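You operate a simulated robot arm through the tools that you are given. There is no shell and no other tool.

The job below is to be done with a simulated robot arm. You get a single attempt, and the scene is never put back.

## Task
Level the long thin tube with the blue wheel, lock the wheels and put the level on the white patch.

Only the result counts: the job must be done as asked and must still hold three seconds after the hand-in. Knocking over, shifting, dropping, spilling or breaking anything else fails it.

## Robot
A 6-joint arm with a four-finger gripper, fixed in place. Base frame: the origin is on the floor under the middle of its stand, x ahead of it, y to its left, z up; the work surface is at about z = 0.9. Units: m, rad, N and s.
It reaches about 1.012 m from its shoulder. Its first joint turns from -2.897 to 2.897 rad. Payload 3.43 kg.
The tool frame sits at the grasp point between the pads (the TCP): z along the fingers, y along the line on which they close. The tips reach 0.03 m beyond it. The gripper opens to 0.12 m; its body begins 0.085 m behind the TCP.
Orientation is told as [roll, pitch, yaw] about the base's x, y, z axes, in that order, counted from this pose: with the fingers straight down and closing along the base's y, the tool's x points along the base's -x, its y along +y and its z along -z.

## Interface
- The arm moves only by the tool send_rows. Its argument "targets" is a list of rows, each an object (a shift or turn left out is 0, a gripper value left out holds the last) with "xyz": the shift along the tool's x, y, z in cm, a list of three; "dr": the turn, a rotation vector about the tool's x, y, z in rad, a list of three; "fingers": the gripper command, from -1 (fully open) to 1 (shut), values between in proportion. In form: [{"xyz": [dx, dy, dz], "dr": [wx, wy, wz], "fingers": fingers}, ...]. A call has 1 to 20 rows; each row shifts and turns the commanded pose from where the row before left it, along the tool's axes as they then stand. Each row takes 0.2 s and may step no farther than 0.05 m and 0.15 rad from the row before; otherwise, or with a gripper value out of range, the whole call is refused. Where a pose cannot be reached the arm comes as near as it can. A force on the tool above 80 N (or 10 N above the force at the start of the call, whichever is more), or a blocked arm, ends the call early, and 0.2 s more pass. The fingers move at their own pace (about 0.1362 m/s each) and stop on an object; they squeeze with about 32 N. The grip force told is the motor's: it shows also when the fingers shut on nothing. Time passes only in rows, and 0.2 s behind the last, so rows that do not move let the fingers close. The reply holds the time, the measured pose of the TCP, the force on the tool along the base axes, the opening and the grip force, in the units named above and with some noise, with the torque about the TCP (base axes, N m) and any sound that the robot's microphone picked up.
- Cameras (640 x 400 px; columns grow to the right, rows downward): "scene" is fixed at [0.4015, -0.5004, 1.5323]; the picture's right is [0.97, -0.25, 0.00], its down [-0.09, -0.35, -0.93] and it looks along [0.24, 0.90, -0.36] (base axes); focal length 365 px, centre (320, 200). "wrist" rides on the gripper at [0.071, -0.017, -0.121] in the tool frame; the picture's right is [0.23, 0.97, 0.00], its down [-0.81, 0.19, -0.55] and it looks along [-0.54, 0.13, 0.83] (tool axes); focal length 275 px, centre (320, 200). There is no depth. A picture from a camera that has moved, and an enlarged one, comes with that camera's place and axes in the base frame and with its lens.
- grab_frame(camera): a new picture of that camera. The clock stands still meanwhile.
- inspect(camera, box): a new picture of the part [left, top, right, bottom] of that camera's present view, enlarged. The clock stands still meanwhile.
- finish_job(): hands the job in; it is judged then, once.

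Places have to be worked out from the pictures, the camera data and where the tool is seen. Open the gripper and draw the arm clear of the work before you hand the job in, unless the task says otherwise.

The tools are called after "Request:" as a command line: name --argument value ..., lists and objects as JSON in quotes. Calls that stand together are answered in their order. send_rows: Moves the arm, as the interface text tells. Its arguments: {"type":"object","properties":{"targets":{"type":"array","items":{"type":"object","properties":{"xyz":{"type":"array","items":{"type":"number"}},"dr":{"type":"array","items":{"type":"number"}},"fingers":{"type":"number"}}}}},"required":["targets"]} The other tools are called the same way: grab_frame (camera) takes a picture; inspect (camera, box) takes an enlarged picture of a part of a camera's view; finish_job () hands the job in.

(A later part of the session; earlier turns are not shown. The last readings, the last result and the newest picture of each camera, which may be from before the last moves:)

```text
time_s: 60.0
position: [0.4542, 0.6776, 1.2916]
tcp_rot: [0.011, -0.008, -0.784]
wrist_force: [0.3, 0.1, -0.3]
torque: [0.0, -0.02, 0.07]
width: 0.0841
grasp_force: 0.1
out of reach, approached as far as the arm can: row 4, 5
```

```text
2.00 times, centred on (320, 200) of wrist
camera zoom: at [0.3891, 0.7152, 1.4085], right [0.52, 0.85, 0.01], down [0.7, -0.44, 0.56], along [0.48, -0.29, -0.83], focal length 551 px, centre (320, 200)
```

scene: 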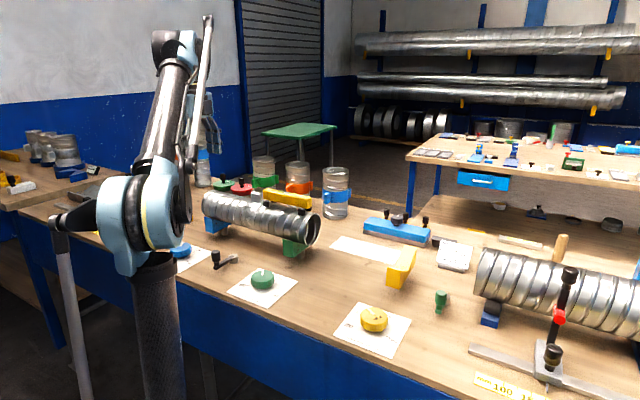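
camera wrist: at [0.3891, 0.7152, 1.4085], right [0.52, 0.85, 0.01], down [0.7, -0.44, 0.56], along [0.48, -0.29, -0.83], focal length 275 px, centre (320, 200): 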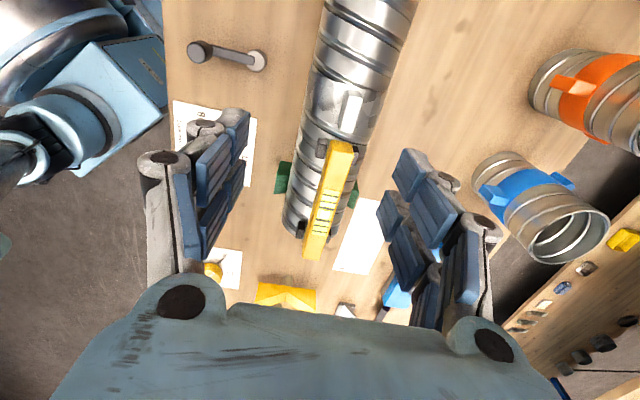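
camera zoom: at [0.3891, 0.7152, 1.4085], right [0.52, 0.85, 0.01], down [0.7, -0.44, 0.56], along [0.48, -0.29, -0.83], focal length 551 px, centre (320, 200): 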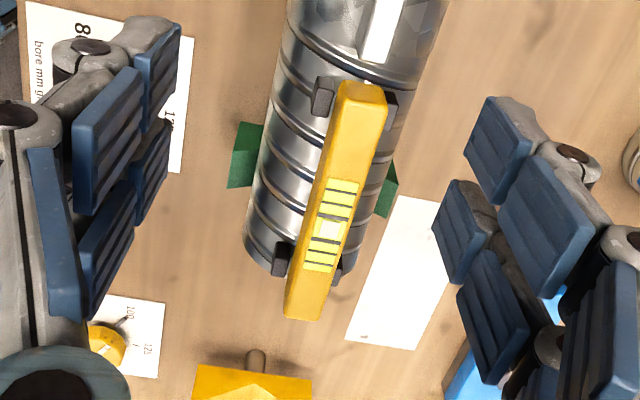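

The bar is about 18 cm long, centre near (0.574, 0.611), with feet pairs ±7 cm from the middle, lying at about -43°. The arm was at its reach limit at this height, so before lifting the level I test reach over the patch at a lower height, going past the tube's right end.

Request:
send_rows --targets '[{"xyz": [0, -2, 0]}, {"xyz": [-4.4, 0, 0]}, {"xyz": [-4.4, 0, 0]}, {"xyz": [-4.4, 0, 0]}, {"xyz": [-4.4, 0, 0]}, {"xyz": [-4.4, 0, 0]}, {"xyz": [-4.4, 0, 0]}, {"xyz": [-4.4, 0, 0]}, {"xyz": [-4.2, 0, 0]}, {"xyz": [0, 0, 2.5]}, {"xyz": [0, 0, 2.5]}, {"xyz": [0, 0, 2.5]}, {"xyz": [0, 0, 2.5]}, {"xyz": [0, 0, 0]}]'

Request:
grab_frame --camera "wrist"

Request:
grab_frame --camera "scene"

```text
time_s: 63.0
position: [0.689, 0.4147, 1.1944]
tcp_rot: [0.012, -0.007, -0.783]
wrist_force: [-0.9, -0.2, 1.1]
torque: [0.01, -0.01, -0.02]
width: 0.0839
grasp_force: 0.0
```

```text
taken
camera wrist: at [0.623, 0.4532, 1.3118], right [0.52, 0.85, 0.01], down [0.7, -0.44, 0.56], along [0.48, -0.29, -0.83], focal length 275 px, centre (320, 200)
```

wrist: 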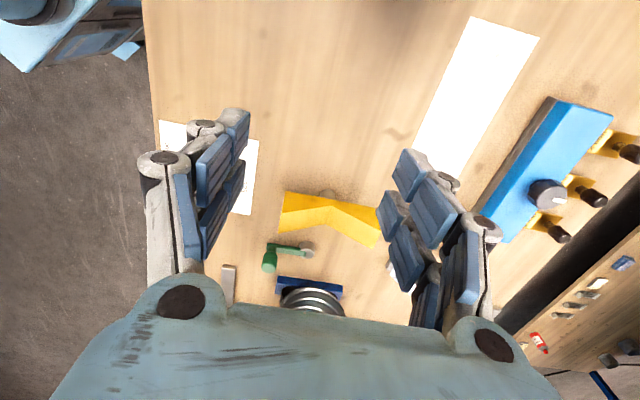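

```text
taken
```

scene: 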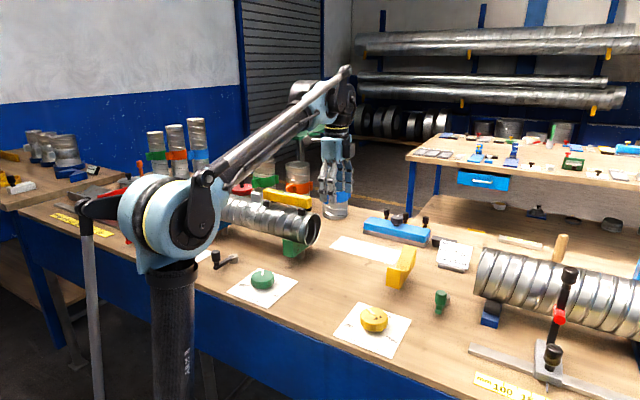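

Patch corners from the wrist view give its centre at about (0.845, 0.567). I test reach: lower a bit and go outward over the patch with open fingers.

Request:
send_rows --targets '[{"xyz": [0, 3, 2]}, {"xyz": [0, 3, 3]}, {"xyz": [0, 3, 3]}, {"xyz": [0, 3, 3]}, {"xyz": [0, 3, 2]}, {"xyz": [0, 3, 1.4]}, {"xyz": [0, 2, 0]}, {"xyz": [0, 0, 0]}]'

Request:
grab_frame --camera "wrist"

Request:
grab_frame --camera "scene"

```text
time_s: 64.8
position: [0.8312, 0.5573, 1.0511]
tcp_rot: [0.012, -0.007, -0.783]
wrist_force: [0.0, -0.6, 1.5]
torque: [0.03, -0.03, 0.01]
width: 0.0838
grasp_force: 0.1
```

```text
taken
camera wrist: at [0.7667, 0.5963, 1.1688], right [0.52, 0.85, 0.01], down [0.7, -0.44, 0.56], along [0.48, -0.29, -0.83], focal length 275 px, centre (320, 200)
```

wrist: 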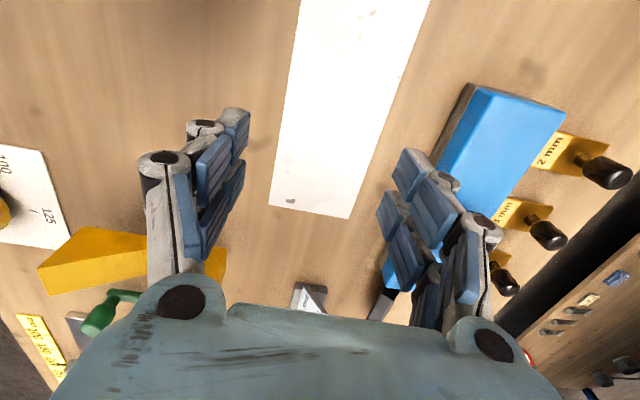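

```text
taken
```

scene: 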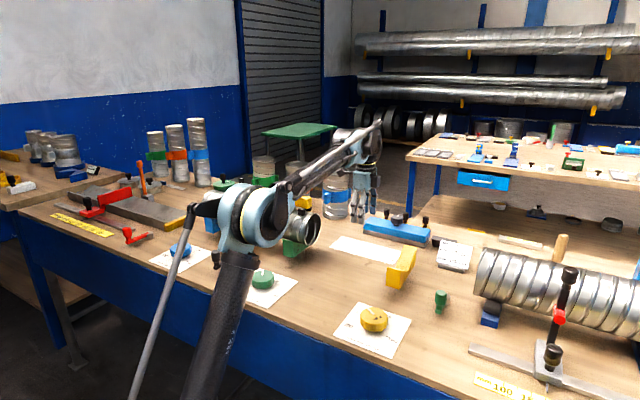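

The arm reaches (0.831, 0.557, 1.05) without trouble, and the refined patch centre is (0.845, 0.567), axis at about -44.7°. I test the placing height too: 1 cm outward and down to z≈0.97.

Request:
send_rows --targets '[{"xyz": [0, 1, 0]}, {"xyz": [0, 0, 2.5]}, {"xyz": [0, 0, 2.5]}, {"xyz": [0, 0, 2.5]}, {"xyz": [0, 0, 0]}]'

Request:
grab_frame --camera "wrist"

Request:
inspect --camera "scene" --box '[220, 130, 460, 280]'

```text
time_s: 66.0
position: [0.8394, 0.5621, 0.9757]
tcp_rot: [0.011, -0.006, -0.785]
wrist_force: [0.3, 0.7, -0.6]
torque: [-0.03, -0.04, 0.02]
width: 0.0843
grasp_force: 0.1
```

```text
taken
camera wrist: at [0.7745, 0.6026, 1.0937], right [0.52, 0.85, 0.01], down [0.7, -0.44, 0.56], along [0.48, -0.29, -0.83], focal length 275 px, centre (320, 200)
```

wrist: 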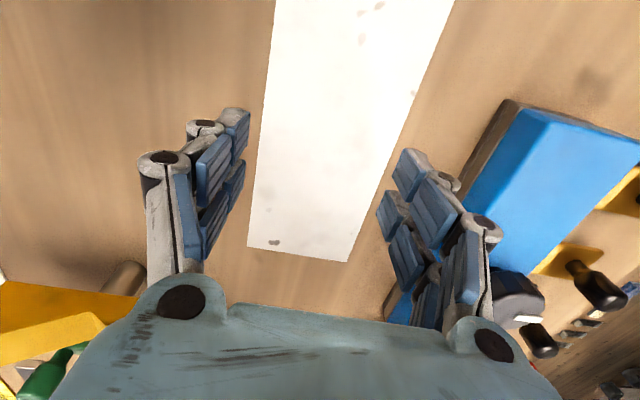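

```text
2.67 times, centred on (340, 205) of scene
camera zoom: at [0.4015, -0.5004, 1.5323], right [0.97, -0.25, 0.0], down [-0.09, -0.35, -0.93], along [0.24, 0.9, -0.36], focal length 973 px, centre (267, 187)
```

zoom: 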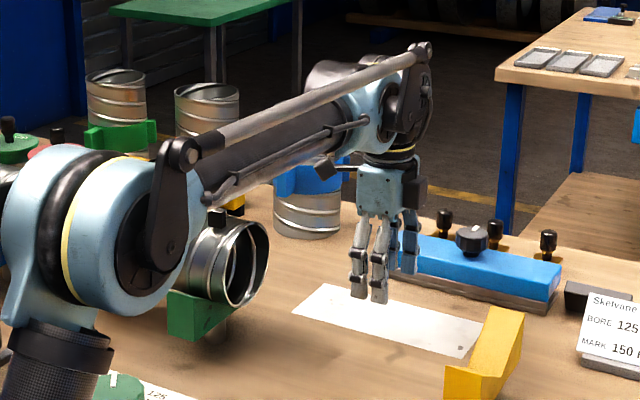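

Placing height is reachable with clearance. I go back: up, retreat inward past the tube's end, then over the level at z≈1.19.

Request:
send_rows --targets '[{"xyz": [0, 0, -2.5]}, {"xyz": [0, 0, -2.5]}, {"xyz": [0, 0, -2.5]}, {"xyz": [0, 0, -2.5]}, {"xyz": [0, -3.8, -2]}, {"xyz": [0, -3.8, -2]}, {"xyz": [0, -3.8, -2]}, {"xyz": [0, -3.8, -2]}, {"xyz": [0, -3.8, -1.7]}, {"xyz": [0, -3.8, -1.7]}, {"xyz": [3.7, 0, 0]}, {"xyz": [3.7, 0, 0]}, {"xyz": [3.7, 0, 0]}, {"xyz": [3.7, 0, 0]}, {"xyz": [3.7, 0, 0]}, {"xyz": [3.5, 0, 0]}, {"xyz": [0, 0, 0]}]'

Request:
grab_frame --camera "wrist"

Request:
grab_frame --camera "scene"

```text
time_s: 69.6
position: [0.5192, 0.5586, 1.1854]
tcp_rot: [0.014, -0.009, -0.781]
wrist_force: [0.6, 0.4, 0.9]
torque: [-0.01, 0.01, -0.02]
width: 0.0841
grasp_force: 0.0
```

```text
taken
camera wrist: at [0.4541, 0.5965, 1.3041], right [0.52, 0.85, 0.01], down [0.7, -0.44, 0.56], along [0.48, -0.29, -0.83], focal length 275 px, centre (320, 200)
```

wrist: 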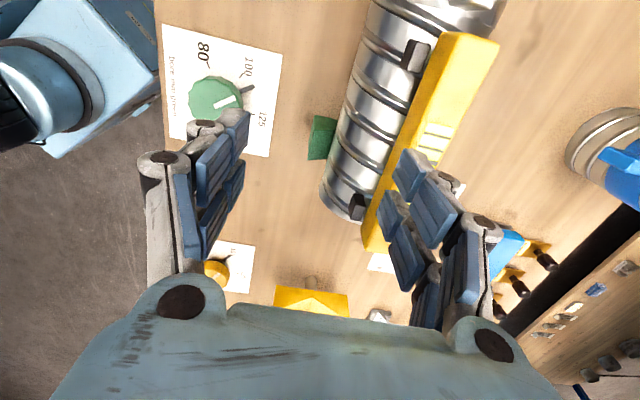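

```text
taken
```

scene: 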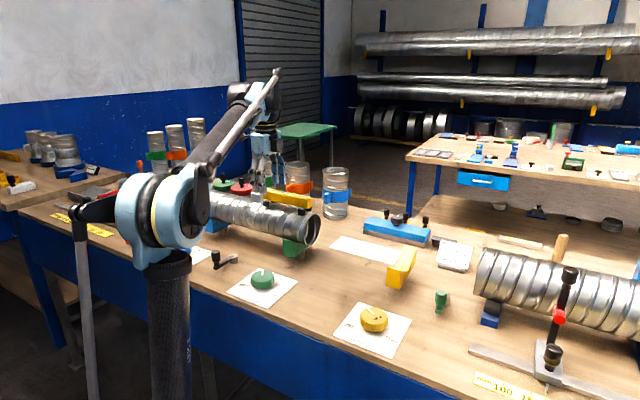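

I zoom to triangulate the bar's ends, and thus its height, with this second view.

Request:
inspect --camera "wrist" --box '[320, 10, 520, 135]'

Request:
inspect --camera "wrist" --box '[300, 140, 460, 260]'

Request:
inspect --camera "scene" --box '[255, 180, 325, 224]'

```text
3.20 times, centred on (420, 72) of wrist
camera zoom: at [0.4541, 0.5965, 1.3041], right [0.52, 0.85, 0.01], down [0.7, -0.44, 0.56], along [0.48, -0.29, -0.83], focal length 881 px, centre (0, 608)
```

zoom: 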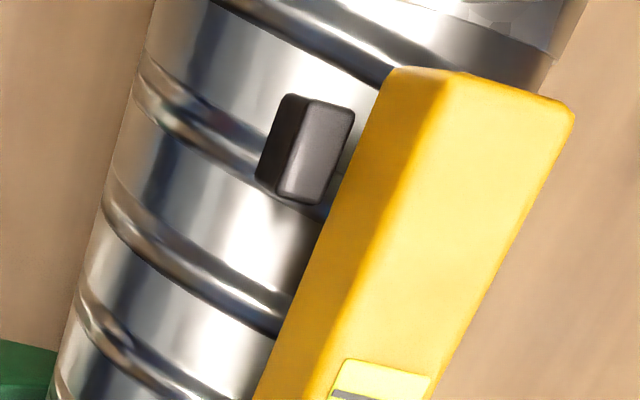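

```text
3.33 times, centred on (380, 200) of wrist
camera zoom: at [0.4541, 0.5965, 1.3041], right [0.52, 0.85, 0.01], down [0.7, -0.44, 0.56], along [0.48, -0.29, -0.83], focal length 918 px, centre (120, 200)
```

zoom: 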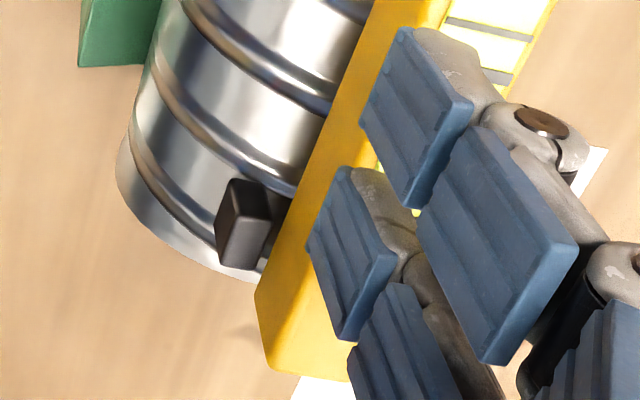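

```text
9.09 times, centred on (290, 202) of scene
camera zoom: at [0.4015, -0.5004, 1.5323], right [0.97, -0.25, 0.0], down [-0.09, -0.35, -0.93], along [0.24, 0.9, -0.36], focal length 3316 px, centre (593, 182)
```

zoom: 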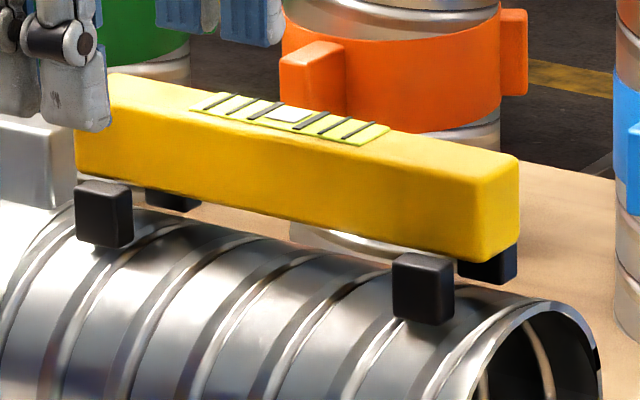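

Triangulation gives the bar top at z≈1.11, centre ≈ (0.579, 0.609), axis -44°. I move over it at z≈1.185 and check alignment.

Request:
send_rows --targets '[{"xyz": [-0.2, 2.6, 0]}, {"xyz": [-0.2, 2.6, 0]}, {"xyz": [-0.3, 2.6, 0]}, {"xyz": [0, 0, 0]}]'

Request:
grab_frame --camera "wrist"

Request:
inspect --camera "scene" --box '[240, 140, 340, 230]'

```text
time_s: 70.6
position: [0.581, 0.6076, 1.1875]
tcp_rot: [0.012, -0.008, -0.784]
wrist_force: [0.3, -0.4, -0.4]
torque: [-0.03, -0.02, -0.05]
width: 0.0842
grasp_force: 0.1
```

```text
taken
camera wrist: at [0.515, 0.6464, 1.3054], right [0.52, 0.85, 0.01], down [0.7, -0.44, 0.56], along [0.48, -0.29, -0.83], focal length 275 px, centre (320, 200)
```

wrist: 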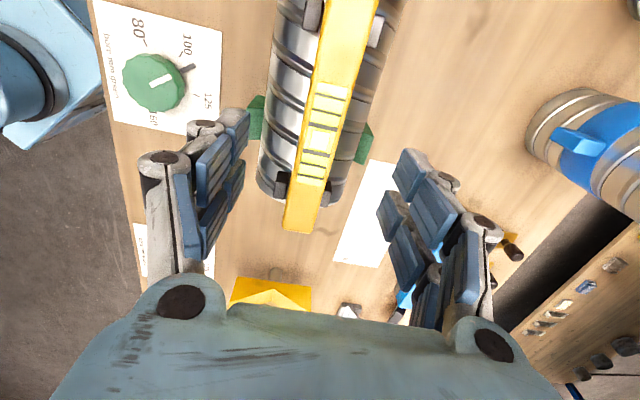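

```text
4.44 times, centred on (290, 185) of scene
camera zoom: at [0.4015, -0.5004, 1.5323], right [0.97, -0.25, 0.0], down [-0.09, -0.35, -0.93], along [0.24, 0.9, -0.36], focal length 1621 px, centre (453, 267)
```

zoom: 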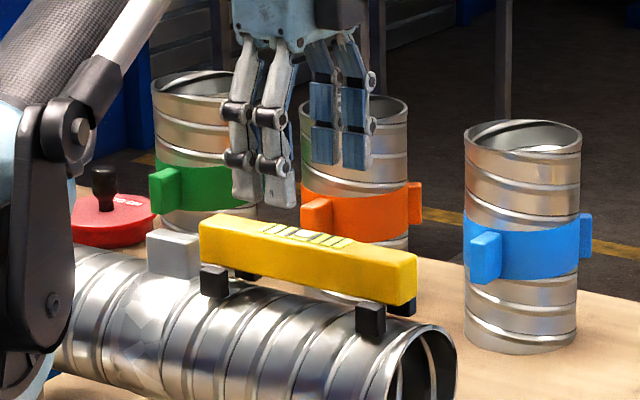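

Lateral alignment is within a few mm (x+y 1.1886 vs bar 1.188). I descend to z≈1.12 and narrow the fingers to ~4.2 cm to check symmetry before touching the bar.

Request:
send_rows --targets '[{"xyz": [0.3, 0, 2], "dr": [0, 0, -0.012]}, {"xyz": [0, 0, 2]}, {"xyz": [0, 0, 1.5]}, {"xyz": [0, 0, 1.0]}, {"xyz": [0, 0, 0.4]}, {"xyz": [0, 0, 0]}, {"fingers": 0}, {"fingers": 0.3}, {"fingers": 0.3}]'

Request:
grab_frame --camera "wrist"

Request:
inspect --camera "wrist" --box '[220, 60, 420, 260]'

Request:
inspect --camera "scene" --box '[250, 165, 330, 220]'

```text
time_s: 72.6
position: [0.5794, 0.6121, 1.1184]
tcp_rot: [0.01, -0.007, -0.773]
wrist_force: [1.2, -0.7, 0.4]
torque: [-0.01, 0.03, -0.03]
width: 0.0422
grasp_force: 0.0
```

```text
taken
camera wrist: at [0.513, 0.6485, 1.2362], right [0.51, 0.86, 0.01], down [0.71, -0.43, 0.56], along [0.48, -0.28, -0.83], focal length 275 px, centre (320, 200)
```

wrist: 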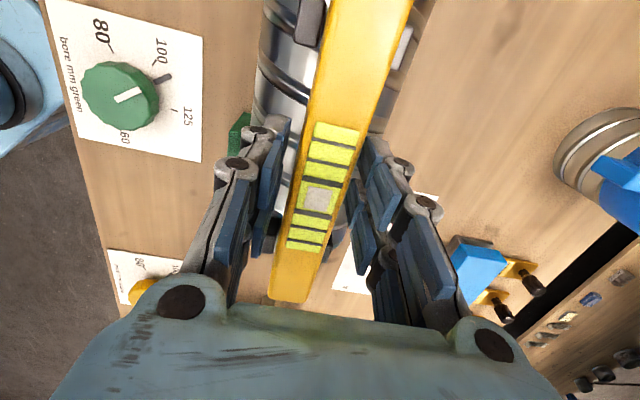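

```text
2.00 times, centred on (320, 160) of wrist
camera zoom: at [0.513, 0.6485, 1.2362], right [0.51, 0.86, 0.01], down [0.71, -0.43, 0.56], along [0.48, -0.28, -0.83], focal length 551 px, centre (320, 280)
```

zoom: 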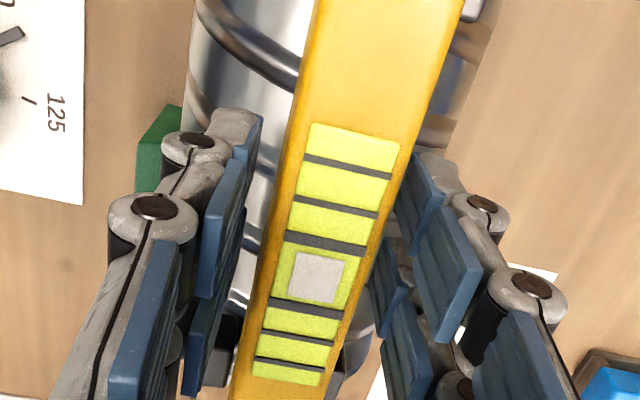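

```text
7.27 times, centred on (290, 192) of scene
camera zoom: at [0.4015, -0.5004, 1.5323], right [0.97, -0.25, 0.0], down [-0.09, -0.35, -0.93], along [0.24, 0.9, -0.36], focal length 2653 px, centre (538, 254)
```

zoom: 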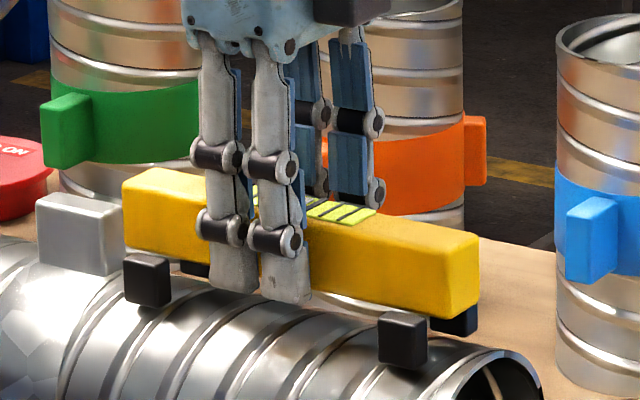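

The fingers straddle the bar mid-length with a lateral error under 1 mm. I shift 6 mm along the bar to its middle and close gently in steps.

Request:
send_rows --targets '[{"xyz": [-0.6, -0.05, 0]}, {"fingers": 0.45}, {"fingers": 0.52}, {"fingers": 0.58}, {"fingers": 0.58}]'

Request:
inspect --camera "wrist" --box '[220, 60, 420, 260]'

```text
time_s: 73.8
position: [0.5826, 0.6045, 1.1183]
tcp_rot: [0.012, -0.006, -0.774]
wrist_force: [1.0, 1.4, 6.9]
torque: [0.29, 0.09, -0.68]
width: 0.0278
grasp_force: 31.7
```

```text
2.00 times, centred on (320, 160) of wrist
camera zoom: at [0.5168, 0.6436, 1.2366], right [0.51, 0.86, 0.01], down [0.71, -0.43, 0.56], along [0.49, -0.28, -0.83], focal length 551 px, centre (320, 280)
```

zoom: 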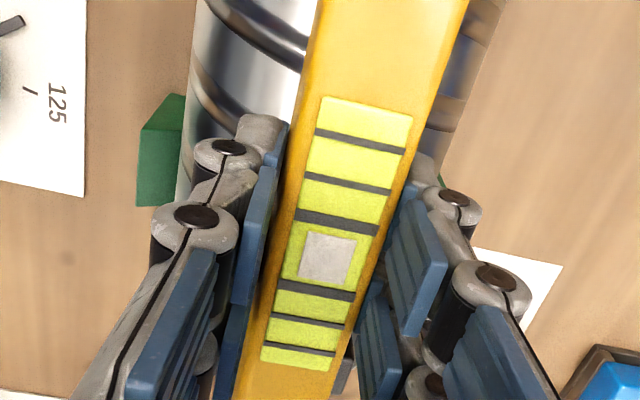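

The bar is held (27.8 mm, bubble still centred), but there is a -0.68 N m twist, so I relax the yaw by a small amount before lifting.

Request:
send_rows --targets '[{"dr": [0, 0, 0.015]}, {"xyz": [0, 0, 0]}]'

```text
time_s: 74.4
position: [0.583, 0.6061, 1.1186]
tcp_rot: [0.011, -0.008, -0.786]
wrist_force: [1.2, 1.3, 5.1]
torque: [-0.06, -0.15, 0.4]
width: 0.0277
grasp_force: 32.0
```

Twist is near zero now. I firm the grip and lift slowly straight up.

Request:
send_rows --targets '[{"dr": [0, 0, -0.005], "fingers": 0.7}, {"fingers": 0.7}, {"xyz": [0, 0, -0.5]}, {"xyz": [0, 0, -0.5]}, {"xyz": [0, 0, -1]}, {"xyz": [0, 0, -1]}, {"xyz": [0, 0, -1]}, {"xyz": [0, 0, 0]}]'

Request:
inspect --camera "scene" --box '[190, 150, 350, 270]'

Request:
grab_frame --camera "wrist"

```text
time_s: 76.2
position: [0.5826, 0.6048, 1.1574]
tcp_rot: [0.01, -0.006, -0.784]
wrist_force: [-1.1, -0.1, -3.2]
torque: [0.0, -0.03, 0.0]
width: 0.0281
grasp_force: 32.2
```

```text
3.33 times, centred on (270, 210) of scene
camera zoom: at [0.4015, -0.5004, 1.5323], right [0.97, -0.25, 0.0], down [-0.09, -0.35, -0.93], along [0.24, 0.9, -0.36], focal length 1216 px, centre (487, 167)
```

zoom: 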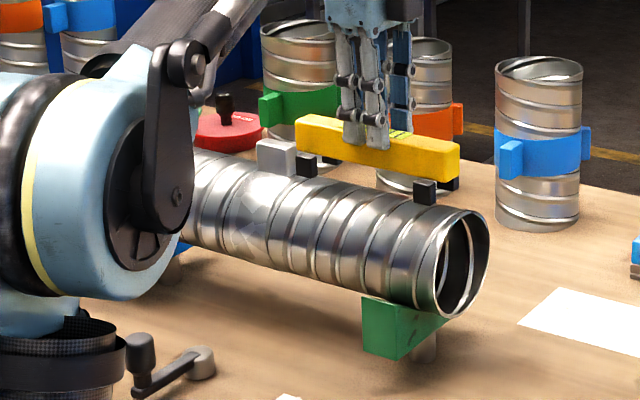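

```text
taken
camera wrist: at [0.5168, 0.6442, 1.2758], right [0.52, 0.85, 0.01], down [0.7, -0.44, 0.56], along [0.48, -0.29, -0.83], focal length 275 px, centre (320, 200)
```

wrist: 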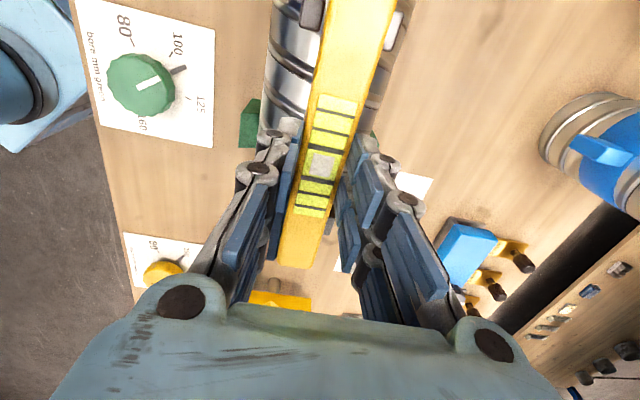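

The bar seems to have slid down somewhat in the grip (it rose less than the gripper). I zoom in to see whether it is off the tube and how it is held.

Request:
inspect --camera "scene" --box '[255, 165, 325, 215]'

Request:
inspect --camera "wrist" --box '[220, 60, 420, 260]'

```text
8.00 times, centred on (290, 190) of scene
camera zoom: at [0.4015, -0.5004, 1.5323], right [0.97, -0.25, 0.0], down [-0.09, -0.35, -0.93], along [0.24, 0.9, -0.36], focal length 2918 px, centre (560, 280)
```

zoom: 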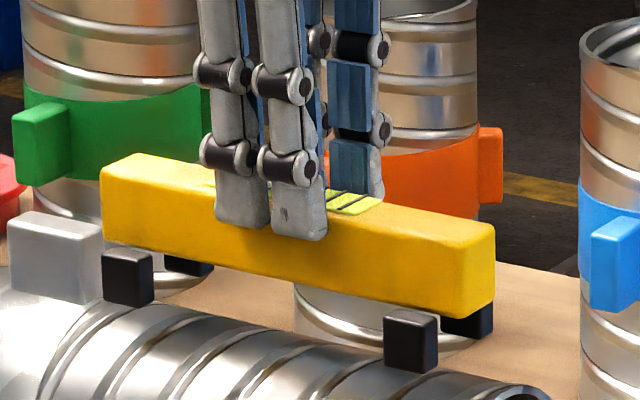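

```text
2.00 times, centred on (320, 160) of wrist
camera zoom: at [0.5168, 0.6442, 1.2758], right [0.52, 0.85, 0.01], down [0.7, -0.44, 0.56], along [0.48, -0.29, -0.83], focal length 551 px, centre (320, 280)
```

zoom: 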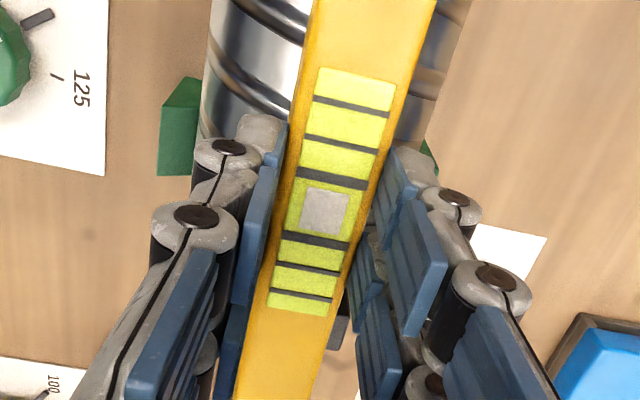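

The bar slid about 2 cm through the pads but hangs free now, held by its upper half. I wait a second to see whether it is still creeping.

Request:
send_rows --targets '[{"fingers": 1}, {"fingers": 1}, {"fingers": 1}, {"fingers": 1}]'

Request:
inspect --camera "scene" --box '[255, 165, 325, 215]'

Request:
inspect --camera "scene" --box '[190, 170, 350, 270]'

```text
time_s: 77.2
position: [0.5824, 0.6054, 1.1586]
tcp_rot: [0.011, -0.007, -0.782]
wrist_force: [0.4, 0.0, -3.3]
torque: [0.0, 0.03, 0.01]
width: 0.0281
grasp_force: 32.2
```

```text
8.00 times, centred on (290, 190) of scene
camera zoom: at [0.4015, -0.5004, 1.5323], right [0.97, -0.25, 0.0], down [-0.09, -0.35, -0.93], along [0.24, 0.9, -0.36], focal length 2918 px, centre (560, 280)
```

zoom: 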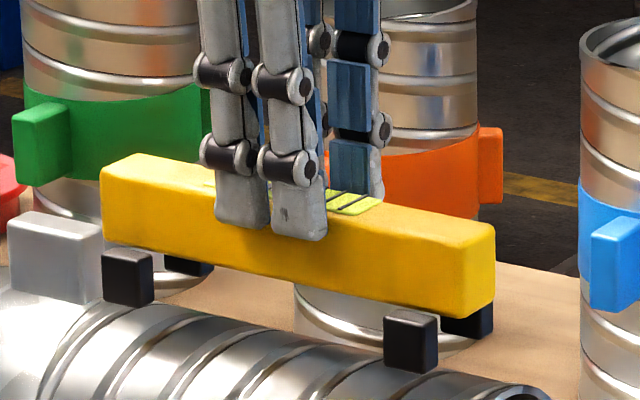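

```text
4.00 times, centred on (270, 220) of scene
camera zoom: at [0.4015, -0.5004, 1.5323], right [0.97, -0.25, 0.0], down [-0.09, -0.35, -0.93], along [0.24, 0.9, -0.36], focal length 1459 px, centre (520, 120)
```

zoom: 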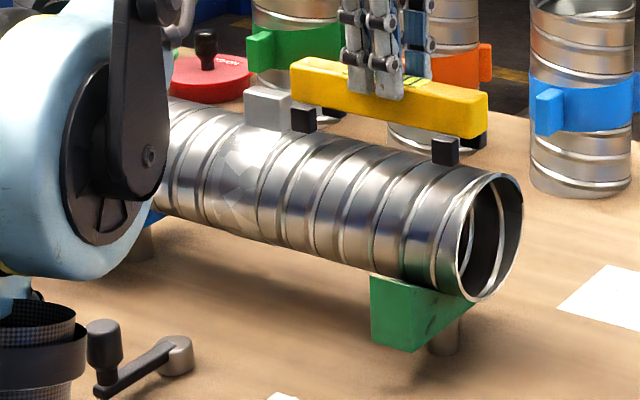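

It is stable (no creep, 3.3 N load). The feet still hang beside the tube top, so I lift another 3.5 cm gently.

Request:
send_rows --targets '[{"xyz": [0, 0, -0.5]}, {"xyz": [0, 0, -0.5]}, {"xyz": [0, 0, -0.5]}, {"xyz": [0, 0, -0.5]}, {"xyz": [0, 0, -0.5]}, {"xyz": [0, 0, -0.5]}, {"xyz": [0, 0, -0.5]}, {"xyz": [0, 0, 0]}]'

Request:
inspect --camera "scene" --box '[255, 165, 325, 215]'

Request:
grab_frame --camera "wrist"

```text
time_s: 79.0
position: [0.5816, 0.6058, 1.1929]
tcp_rot: [0.011, -0.009, -0.781]
wrist_force: [-0.2, -0.9, -3.0]
torque: [-0.04, -0.01, 0.02]
width: 0.0278
grasp_force: 32.0
```

```text
8.00 times, centred on (290, 190) of scene
camera zoom: at [0.4015, -0.5004, 1.5323], right [0.97, -0.25, 0.0], down [-0.09, -0.35, -0.93], along [0.24, 0.9, -0.36], focal length 2918 px, centre (560, 280)
```

zoom: 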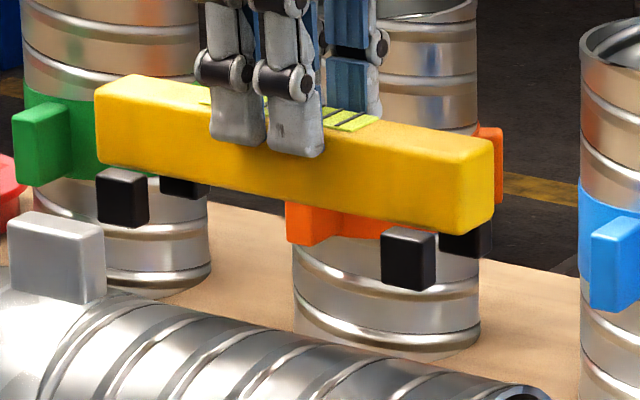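

```text
taken
camera wrist: at [0.5165, 0.6441, 1.3107], right [0.52, 0.85, 0.01], down [0.7, -0.44, 0.56], along [0.48, -0.29, -0.83], focal length 275 px, centre (320, 200)
```

wrist: 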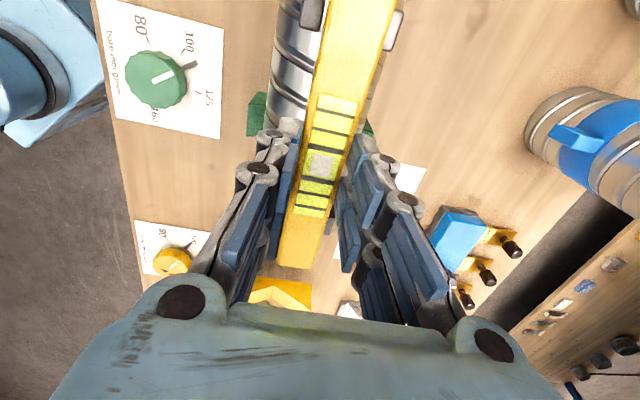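

The level now follows the gripper and hangs level with the feet clear of the tube; the tube has not moved. I carry it slowly along the tube axis past the tube's right end.

Request:
send_rows --targets '[{"xyz": [-0.8, 0, 0]}, {"xyz": [-1.5, 0, 0]}, {"xyz": [-2, 0, 0]}, {"xyz": [-2, 0, 0]}, {"xyz": [-2, 0, 0]}, {"xyz": [-2, 0, 0]}, {"xyz": [-2, 0, 0]}, {"xyz": [-2, 0, 0]}, {"xyz": [-2, 0, 0]}, {"xyz": [-2, 0, 0]}, {"xyz": [-1.5, 0, 0]}, {"xyz": [-1, 0, 0]}, {"xyz": [-0.4, 0, 0]}, {"xyz": [0, 0, 0]}]'

Request:
grab_frame --camera "wrist"

Request:
grab_frame --camera "scene"

```text
time_s: 82.0
position: [0.7313, 0.4559, 1.1951]
tcp_rot: [0.011, -0.009, -0.783]
wrist_force: [-0.2, -0.6, -2.7]
torque: [-0.02, 0.0, 0.0]
width: 0.0279
grasp_force: 31.8
```

```text
taken
camera wrist: at [0.6666, 0.495, 1.3128], right [0.52, 0.85, 0.01], down [0.7, -0.44, 0.56], along [0.48, -0.29, -0.83], focal length 275 px, centre (320, 200)
```

wrist: 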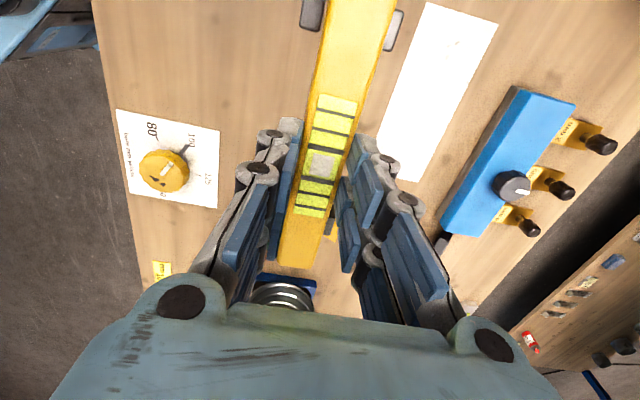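

```text
taken
```

scene: 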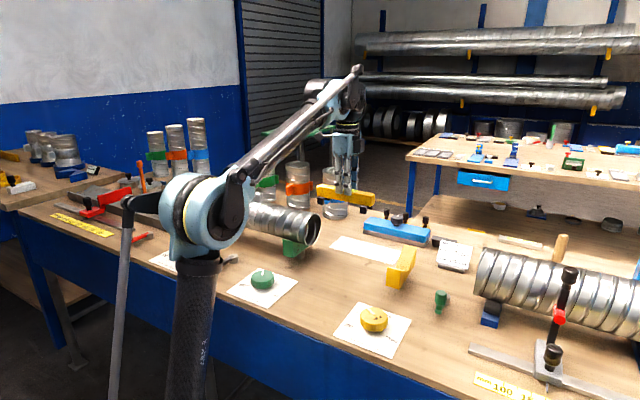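

The level hangs steady. I shift 3 cm further for clearance from the tube's end, then move outward and down over the patch, and come back 3 cm.

Request:
send_rows --targets '[{"xyz": [-1.5, 0, 0]}, {"xyz": [-1.5, 0, 0]}, {"xyz": [0, 1.5, 1]}, {"xyz": [0, 2, 1.5]}, {"xyz": [0, 2, 1.5]}, {"xyz": [0, 2, 1.5]}, {"xyz": [0, 2, 1.5]}, {"xyz": [0, 2, 1.5]}, {"xyz": [0, 2, 1.5]}, {"xyz": [0, 1.5, 1.0]}, {"xyz": [0, 0.5, 0.5]}, {"xyz": [1.0, 0, 0.5]}, {"xyz": [1.5, 0, 0]}, {"xyz": [0.5, 0, 0]}, {"xyz": [0, 0, 0]}]'

Request:
grab_frame --camera "wrist"

Request:
inspect --camera "scene" --box '[260, 130, 460, 290]'

```text
time_s: 85.2
position: [0.8429, 0.5658, 1.0766]
tcp_rot: [0.011, -0.007, -0.781]
wrist_force: [0.1, -1.1, -2.7]
torque: [-0.04, -0.05, -0.01]
width: 0.0281
grasp_force: 32.6
```

```text
taken
camera wrist: at [0.7774, 0.605, 1.1938], right [0.52, 0.85, 0.01], down [0.7, -0.44, 0.56], along [0.48, -0.29, -0.83], focal length 275 px, centre (320, 200)
```

wrist: 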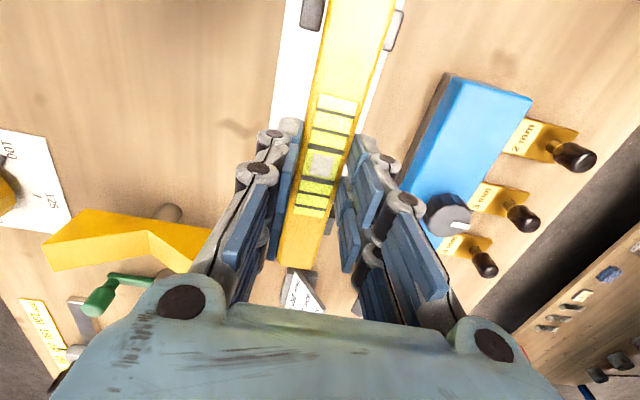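

```text
2.50 times, centred on (360, 210) of scene
camera zoom: at [0.4015, -0.5004, 1.5323], right [0.97, -0.25, 0.0], down [-0.09, -0.35, -0.93], along [0.24, 0.9, -0.36], focal length 912 px, centre (220, 175)
```

zoom: 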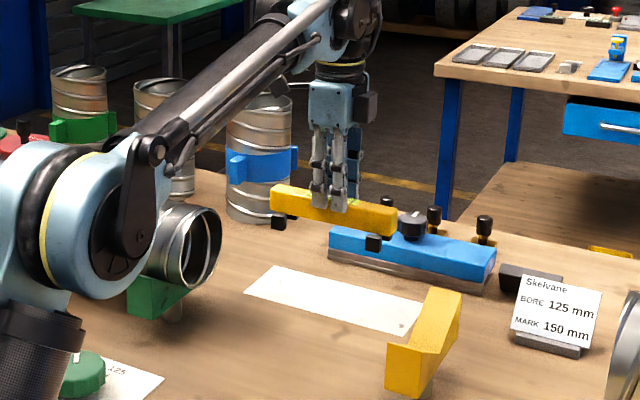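

The level is over the patch: bar centre ≈ (0.845, 0.564) versus patch centre (0.845, 0.567). I lower 5 cm and check again.

Request:
send_rows --targets '[{"xyz": [0, 0.1, 1]}, {"xyz": [0, 0, 1]}, {"xyz": [0, 0, 1]}, {"xyz": [0, 0, 1]}, {"xyz": [0, 0, 1]}, {"xyz": [0, 0, 0]}]'

Request:
inspect --camera "scene" --box '[310, 190, 430, 280]'

Request:
grab_frame --camera "wrist"

```text
time_s: 86.6
position: [0.8447, 0.5669, 1.0262]
tcp_rot: [0.011, -0.007, -0.781]
wrist_force: [-1.1, 0.8, -2.0]
torque: [-0.02, 0.01, -0.01]
width: 0.0278
grasp_force: 32.0
```

```text
4.44 times, centred on (370, 235) of scene
camera zoom: at [0.4015, -0.5004, 1.5323], right [0.97, -0.25, 0.0], down [-0.09, -0.35, -0.93], along [0.24, 0.9, -0.36], focal length 1621 px, centre (98, 44)
```

zoom: 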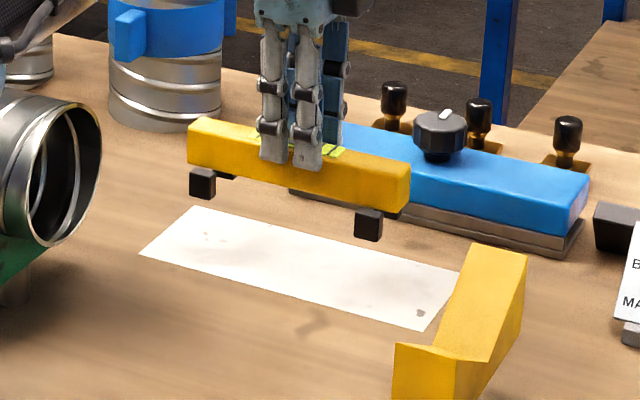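

```text
taken
camera wrist: at [0.7791, 0.6054, 1.1443], right [0.52, 0.85, 0.01], down [0.7, -0.44, 0.56], along [0.48, -0.29, -0.83], focal length 275 px, centre (320, 200)
```

wrist: 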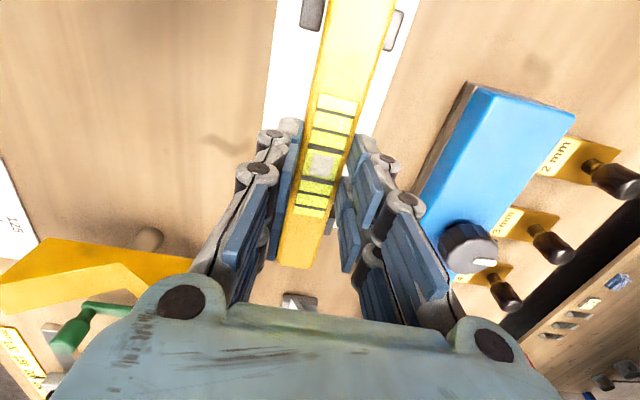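

Good line-up. I lower another 2.5 cm, then creep.

Request:
send_rows --targets '[{"xyz": [0, 0, 0.8]}, {"xyz": [0, 0, 0.8]}, {"xyz": [0, 0, 0.6]}, {"xyz": [0, 0, 0.3]}, {"xyz": [0, 0, 0]}]'

Request:
inspect --camera "scene" --box '[310, 200, 430, 280]'

```text
time_s: 87.8
position: [0.8443, 0.567, 1.0012]
tcp_rot: [0.009, -0.009, -0.782]
wrist_force: [0.6, 0.2, -2.6]
torque: [-0.03, -0.01, 0.0]
width: 0.0276
grasp_force: 32.5
```

```text
5.00 times, centred on (370, 240) of scene
camera zoom: at [0.4015, -0.5004, 1.5323], right [0.97, -0.25, 0.0], down [-0.09, -0.35, -0.93], along [0.24, 0.9, -0.36], focal length 1824 px, centre (70, 0)
```

zoom: 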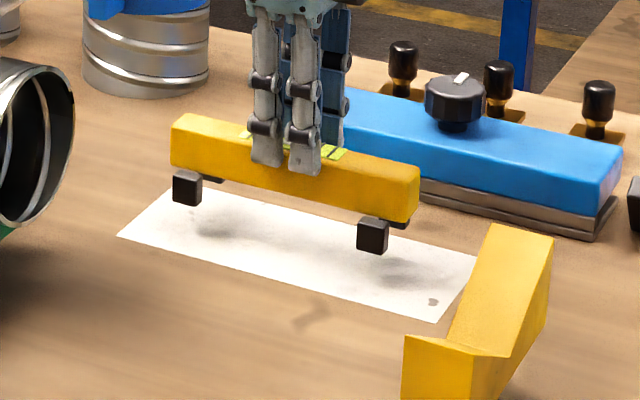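

Shadows show the feet about 1.5 cm above the patch. I creep down in small steps watching the vertical force.

Request:
send_rows --targets '[{"xyz": [0, 0, 0.3]}, {"xyz": [0, 0, 0.3]}, {"xyz": [0, 0, 0.2]}, {"xyz": [0, 0, 0]}]'

Request:
inspect --camera "scene" --box '[310, 200, 430, 280]'

```text
time_s: 88.8
position: [0.8443, 0.568, 0.9924]
tcp_rot: [0.011, -0.006, -0.781]
wrist_force: [0.3, 0.2, -3.0]
torque: [0.0, -0.04, -0.01]
width: 0.0281
grasp_force: 31.9
```

```text
5.00 times, centred on (370, 240) of scene
camera zoom: at [0.4015, -0.5004, 1.5323], right [0.97, -0.25, 0.0], down [-0.09, -0.35, -0.93], along [0.24, 0.9, -0.36], focal length 1824 px, centre (70, 0)
```

zoom: 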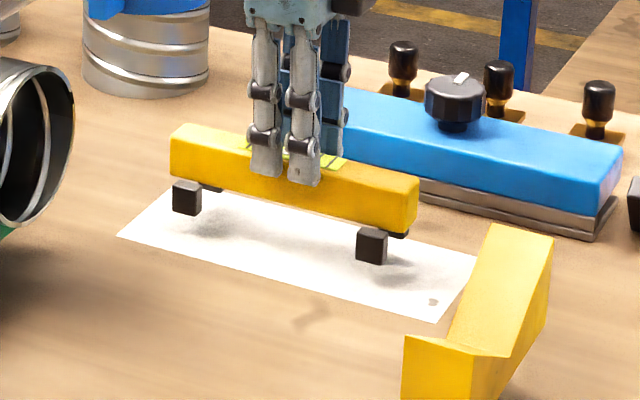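

Shadows have closed in; roughly 7 mm remain. I continue in 2 mm steps.

Request:
send_rows --targets '[{"xyz": [0, 0, 0.2]}, {"xyz": [0, 0, 0.2]}, {"xyz": [0, 0, 0]}]'

Request:
inspect --camera "scene" --box '[335, 220, 405, 270]'

```text
time_s: 89.6
position: [0.845, 0.5672, 0.9894]
tcp_rot: [0.012, -0.007, -0.783]
wrist_force: [-0.7, 1.2, -2.9]
torque: [-0.03, -0.02, -0.02]
width: 0.0279
grasp_force: 31.8
```

```text
8.00 times, centred on (370, 245) of scene
camera zoom: at [0.4015, -0.5004, 1.5323], right [0.97, -0.25, 0.0], down [-0.09, -0.35, -0.93], along [0.24, 0.9, -0.36], focal length 2918 px, centre (-80, -160)
```

zoom: 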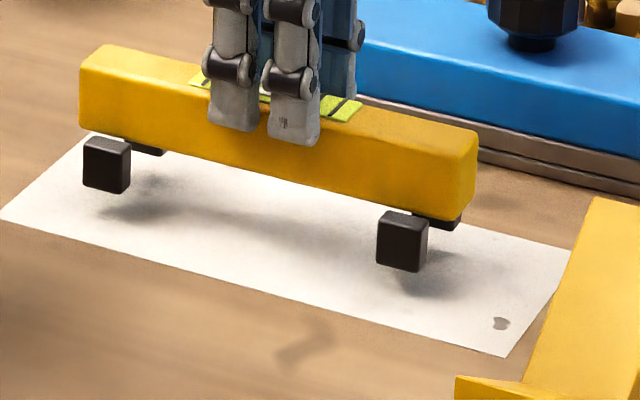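

About 6–8 mm remain and the feet will land within the patch on all sides. I keep lowering.

Request:
send_rows --targets '[{"xyz": [0, 0, 0.2]}, {"xyz": [0, 0, 0.2]}, {"xyz": [0, 0, 0]}]'

Request:
inspect --camera "scene" --box '[335, 220, 405, 270]'

```text
time_s: 90.4
position: [0.8445, 0.567, 0.9859]
tcp_rot: [0.01, -0.007, -0.78]
wrist_force: [-0.1, 0.0, -2.7]
torque: [0.0, -0.01, 0.01]
width: 0.0279
grasp_force: 31.7
```

```text
8.00 times, centred on (370, 245) of scene
camera zoom: at [0.4015, -0.5004, 1.5323], right [0.97, -0.25, 0.0], down [-0.09, -0.35, -0.93], along [0.24, 0.9, -0.36], focal length 2918 px, centre (-80, -160)
```

zoom: 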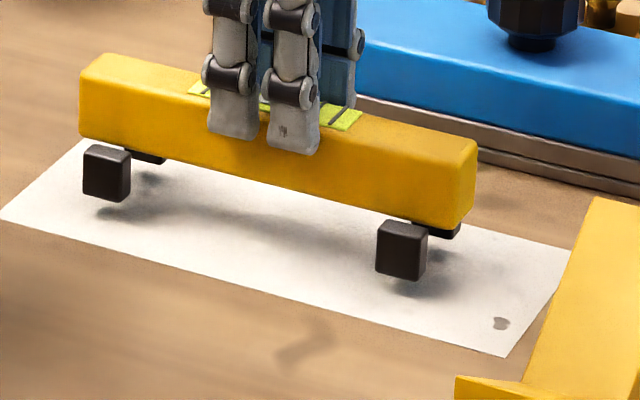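

A few millimetres left. Two more 2 mm steps.

Request:
send_rows --targets '[{"xyz": [0, 0, 0.2]}, {"xyz": [0, 0, 0.2]}, {"xyz": [0, 0, 0]}]'

Request:
inspect --camera "scene" --box '[335, 220, 405, 270]'

```text
time_s: 91.2
position: [0.8451, 0.5679, 0.9813]
tcp_rot: [0.01, -0.007, -0.782]
wrist_force: [0.0, 0.4, -2.6]
torque: [-0.01, -0.04, 0.01]
width: 0.0281
grasp_force: 32.3
```

```text
8.00 times, centred on (370, 245) of scene
camera zoom: at [0.4015, -0.5004, 1.5323], right [0.97, -0.25, 0.0], down [-0.09, -0.35, -0.93], along [0.24, 0.9, -0.36], focal length 2918 px, centre (-80, -160)
```

zoom: 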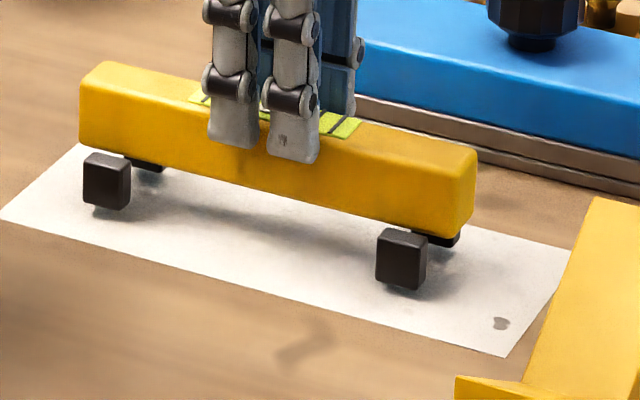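

Almost touching. Two more 1.5 mm steps, watching for the weight to come off.

Request:
send_rows --targets '[{"xyz": [0, 0, 0.15]}, {"xyz": [0, 0, 0.15]}, {"xyz": [0, 0, 0]}]'

Request:
inspect --camera "scene" --box '[335, 220, 405, 270]'

```text
time_s: 92.0
position: [0.8456, 0.5676, 0.979]
tcp_rot: [0.009, -0.008, -0.782]
wrist_force: [0.0, 0.8, -3.8]
torque: [0.0, -0.01, -0.01]
width: 0.0277
grasp_force: 31.9
```

```text
8.00 times, centred on (370, 245) of scene
camera zoom: at [0.4015, -0.5004, 1.5323], right [0.97, -0.25, 0.0], down [-0.09, -0.35, -0.93], along [0.24, 0.9, -0.36], focal length 2918 px, centre (-80, -160)
```

zoom: 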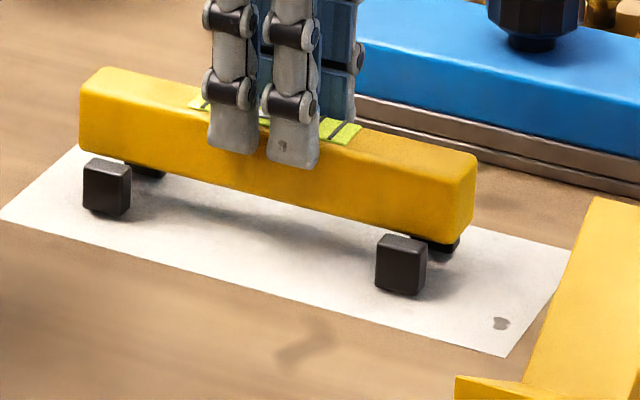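

Shadow and feet practically meet; no contact force yet. Another 2 mm.

Request:
send_rows --targets '[{"xyz": [0, 0, 0.1]}, {"xyz": [0, 0, 0.1]}, {"xyz": [0, 0, 0]}]'

Request:
inspect --camera "scene" --box '[335, 220, 405, 270]'

```text
time_s: 92.8
position: [0.845, 0.5678, 0.9762]
tcp_rot: [0.009, -0.007, -0.781]
wrist_force: [1.0, -0.1, -2.5]
torque: [-0.03, -0.05, -0.01]
width: 0.0277
grasp_force: 32.1
```

```text
8.00 times, centred on (370, 245) of scene
camera zoom: at [0.4015, -0.5004, 1.5323], right [0.97, -0.25, 0.0], down [-0.09, -0.35, -0.93], along [0.24, 0.9, -0.36], focal length 2918 px, centre (-80, -160)
```

zoom: 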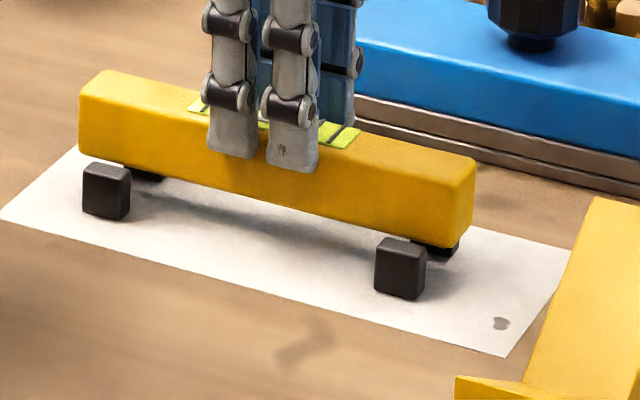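

Still hanging by perhaps a millimetre or two; I continue in 1 mm steps.

Request:
send_rows --targets '[{"xyz": [0, 0, 0.1]}, {"xyz": [0, 0, 0.1]}, {"xyz": [0, 0, 0]}]'

Request:
inspect --camera "scene" --box '[335, 220, 405, 270]'

```text
time_s: 93.6
position: [0.8455, 0.5668, 0.975]
tcp_rot: [0.011, -0.008, -0.783]
wrist_force: [6.7, 5.7, 19.5]
torque: [0.25, 0.08, -0.09]
width: 0.0276
grasp_force: 32.0
```

```text
8.00 times, centred on (370, 245) of scene
camera zoom: at [0.4015, -0.5004, 1.5323], right [0.97, -0.25, 0.0], down [-0.09, -0.35, -0.93], along [0.24, 0.9, -0.36], focal length 2918 px, centre (-80, -160)
```

zoom: 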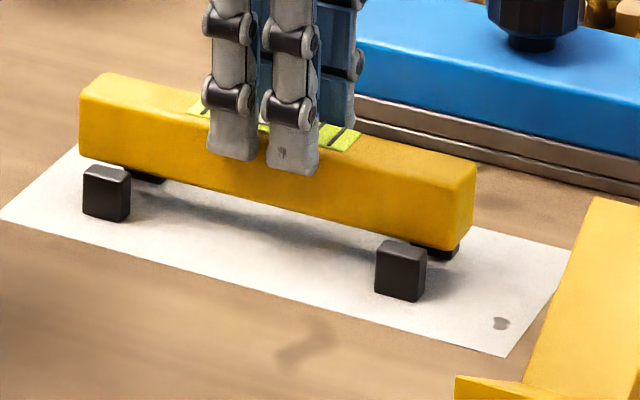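

Contact: 19 N upward. I ease up half a millimetre, then open the fingers gradually to ~6 cm.

Request:
send_rows --targets '[{"xyz": [0, 0, -0.07]}, {"fingers": 0.45}, {"fingers": 0.35}, {"fingers": 0.2}, {"fingers": 0.1}, {"fingers": 0.0}, {"fingers": 0.0}]'

Request:
inspect --camera "scene" --box '[335, 220, 405, 270]'

Request:
grab_frame --camera "wrist"

```text
time_s: 95.2
position: [0.8453, 0.5669, 0.9748]
tcp_rot: [0.011, -0.008, -0.783]
wrist_force: [-0.5, 0.5, -0.3]
torque: [0.01, -0.06, 0.0]
width: 0.0601
grasp_force: 0.0
```

```text
8.00 times, centred on (370, 245) of scene
camera zoom: at [0.4015, -0.5004, 1.5323], right [0.97, -0.25, 0.0], down [-0.09, -0.35, -0.93], along [0.24, 0.9, -0.36], focal length 2918 px, centre (-80, -160)
```

zoom: 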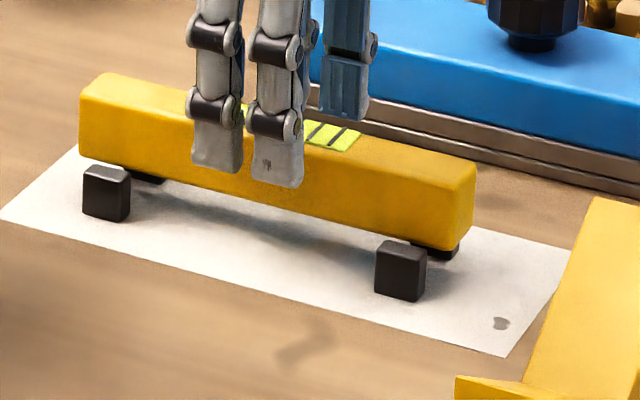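

```text
taken
camera wrist: at [0.7796, 0.6063, 1.0932], right [0.52, 0.85, 0.01], down [0.7, -0.44, 0.56], along [0.48, -0.29, -0.83], focal length 275 px, centre (320, 200)
```

wrist: 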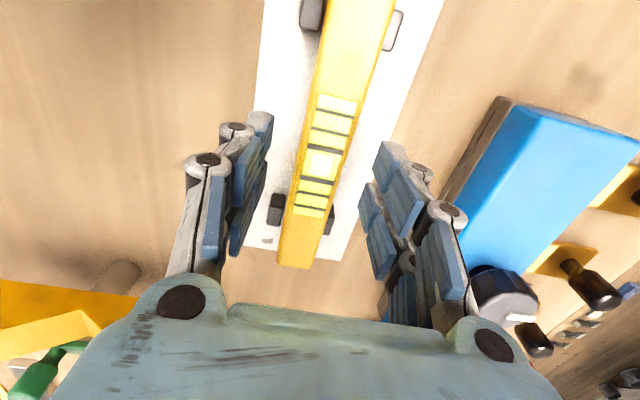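

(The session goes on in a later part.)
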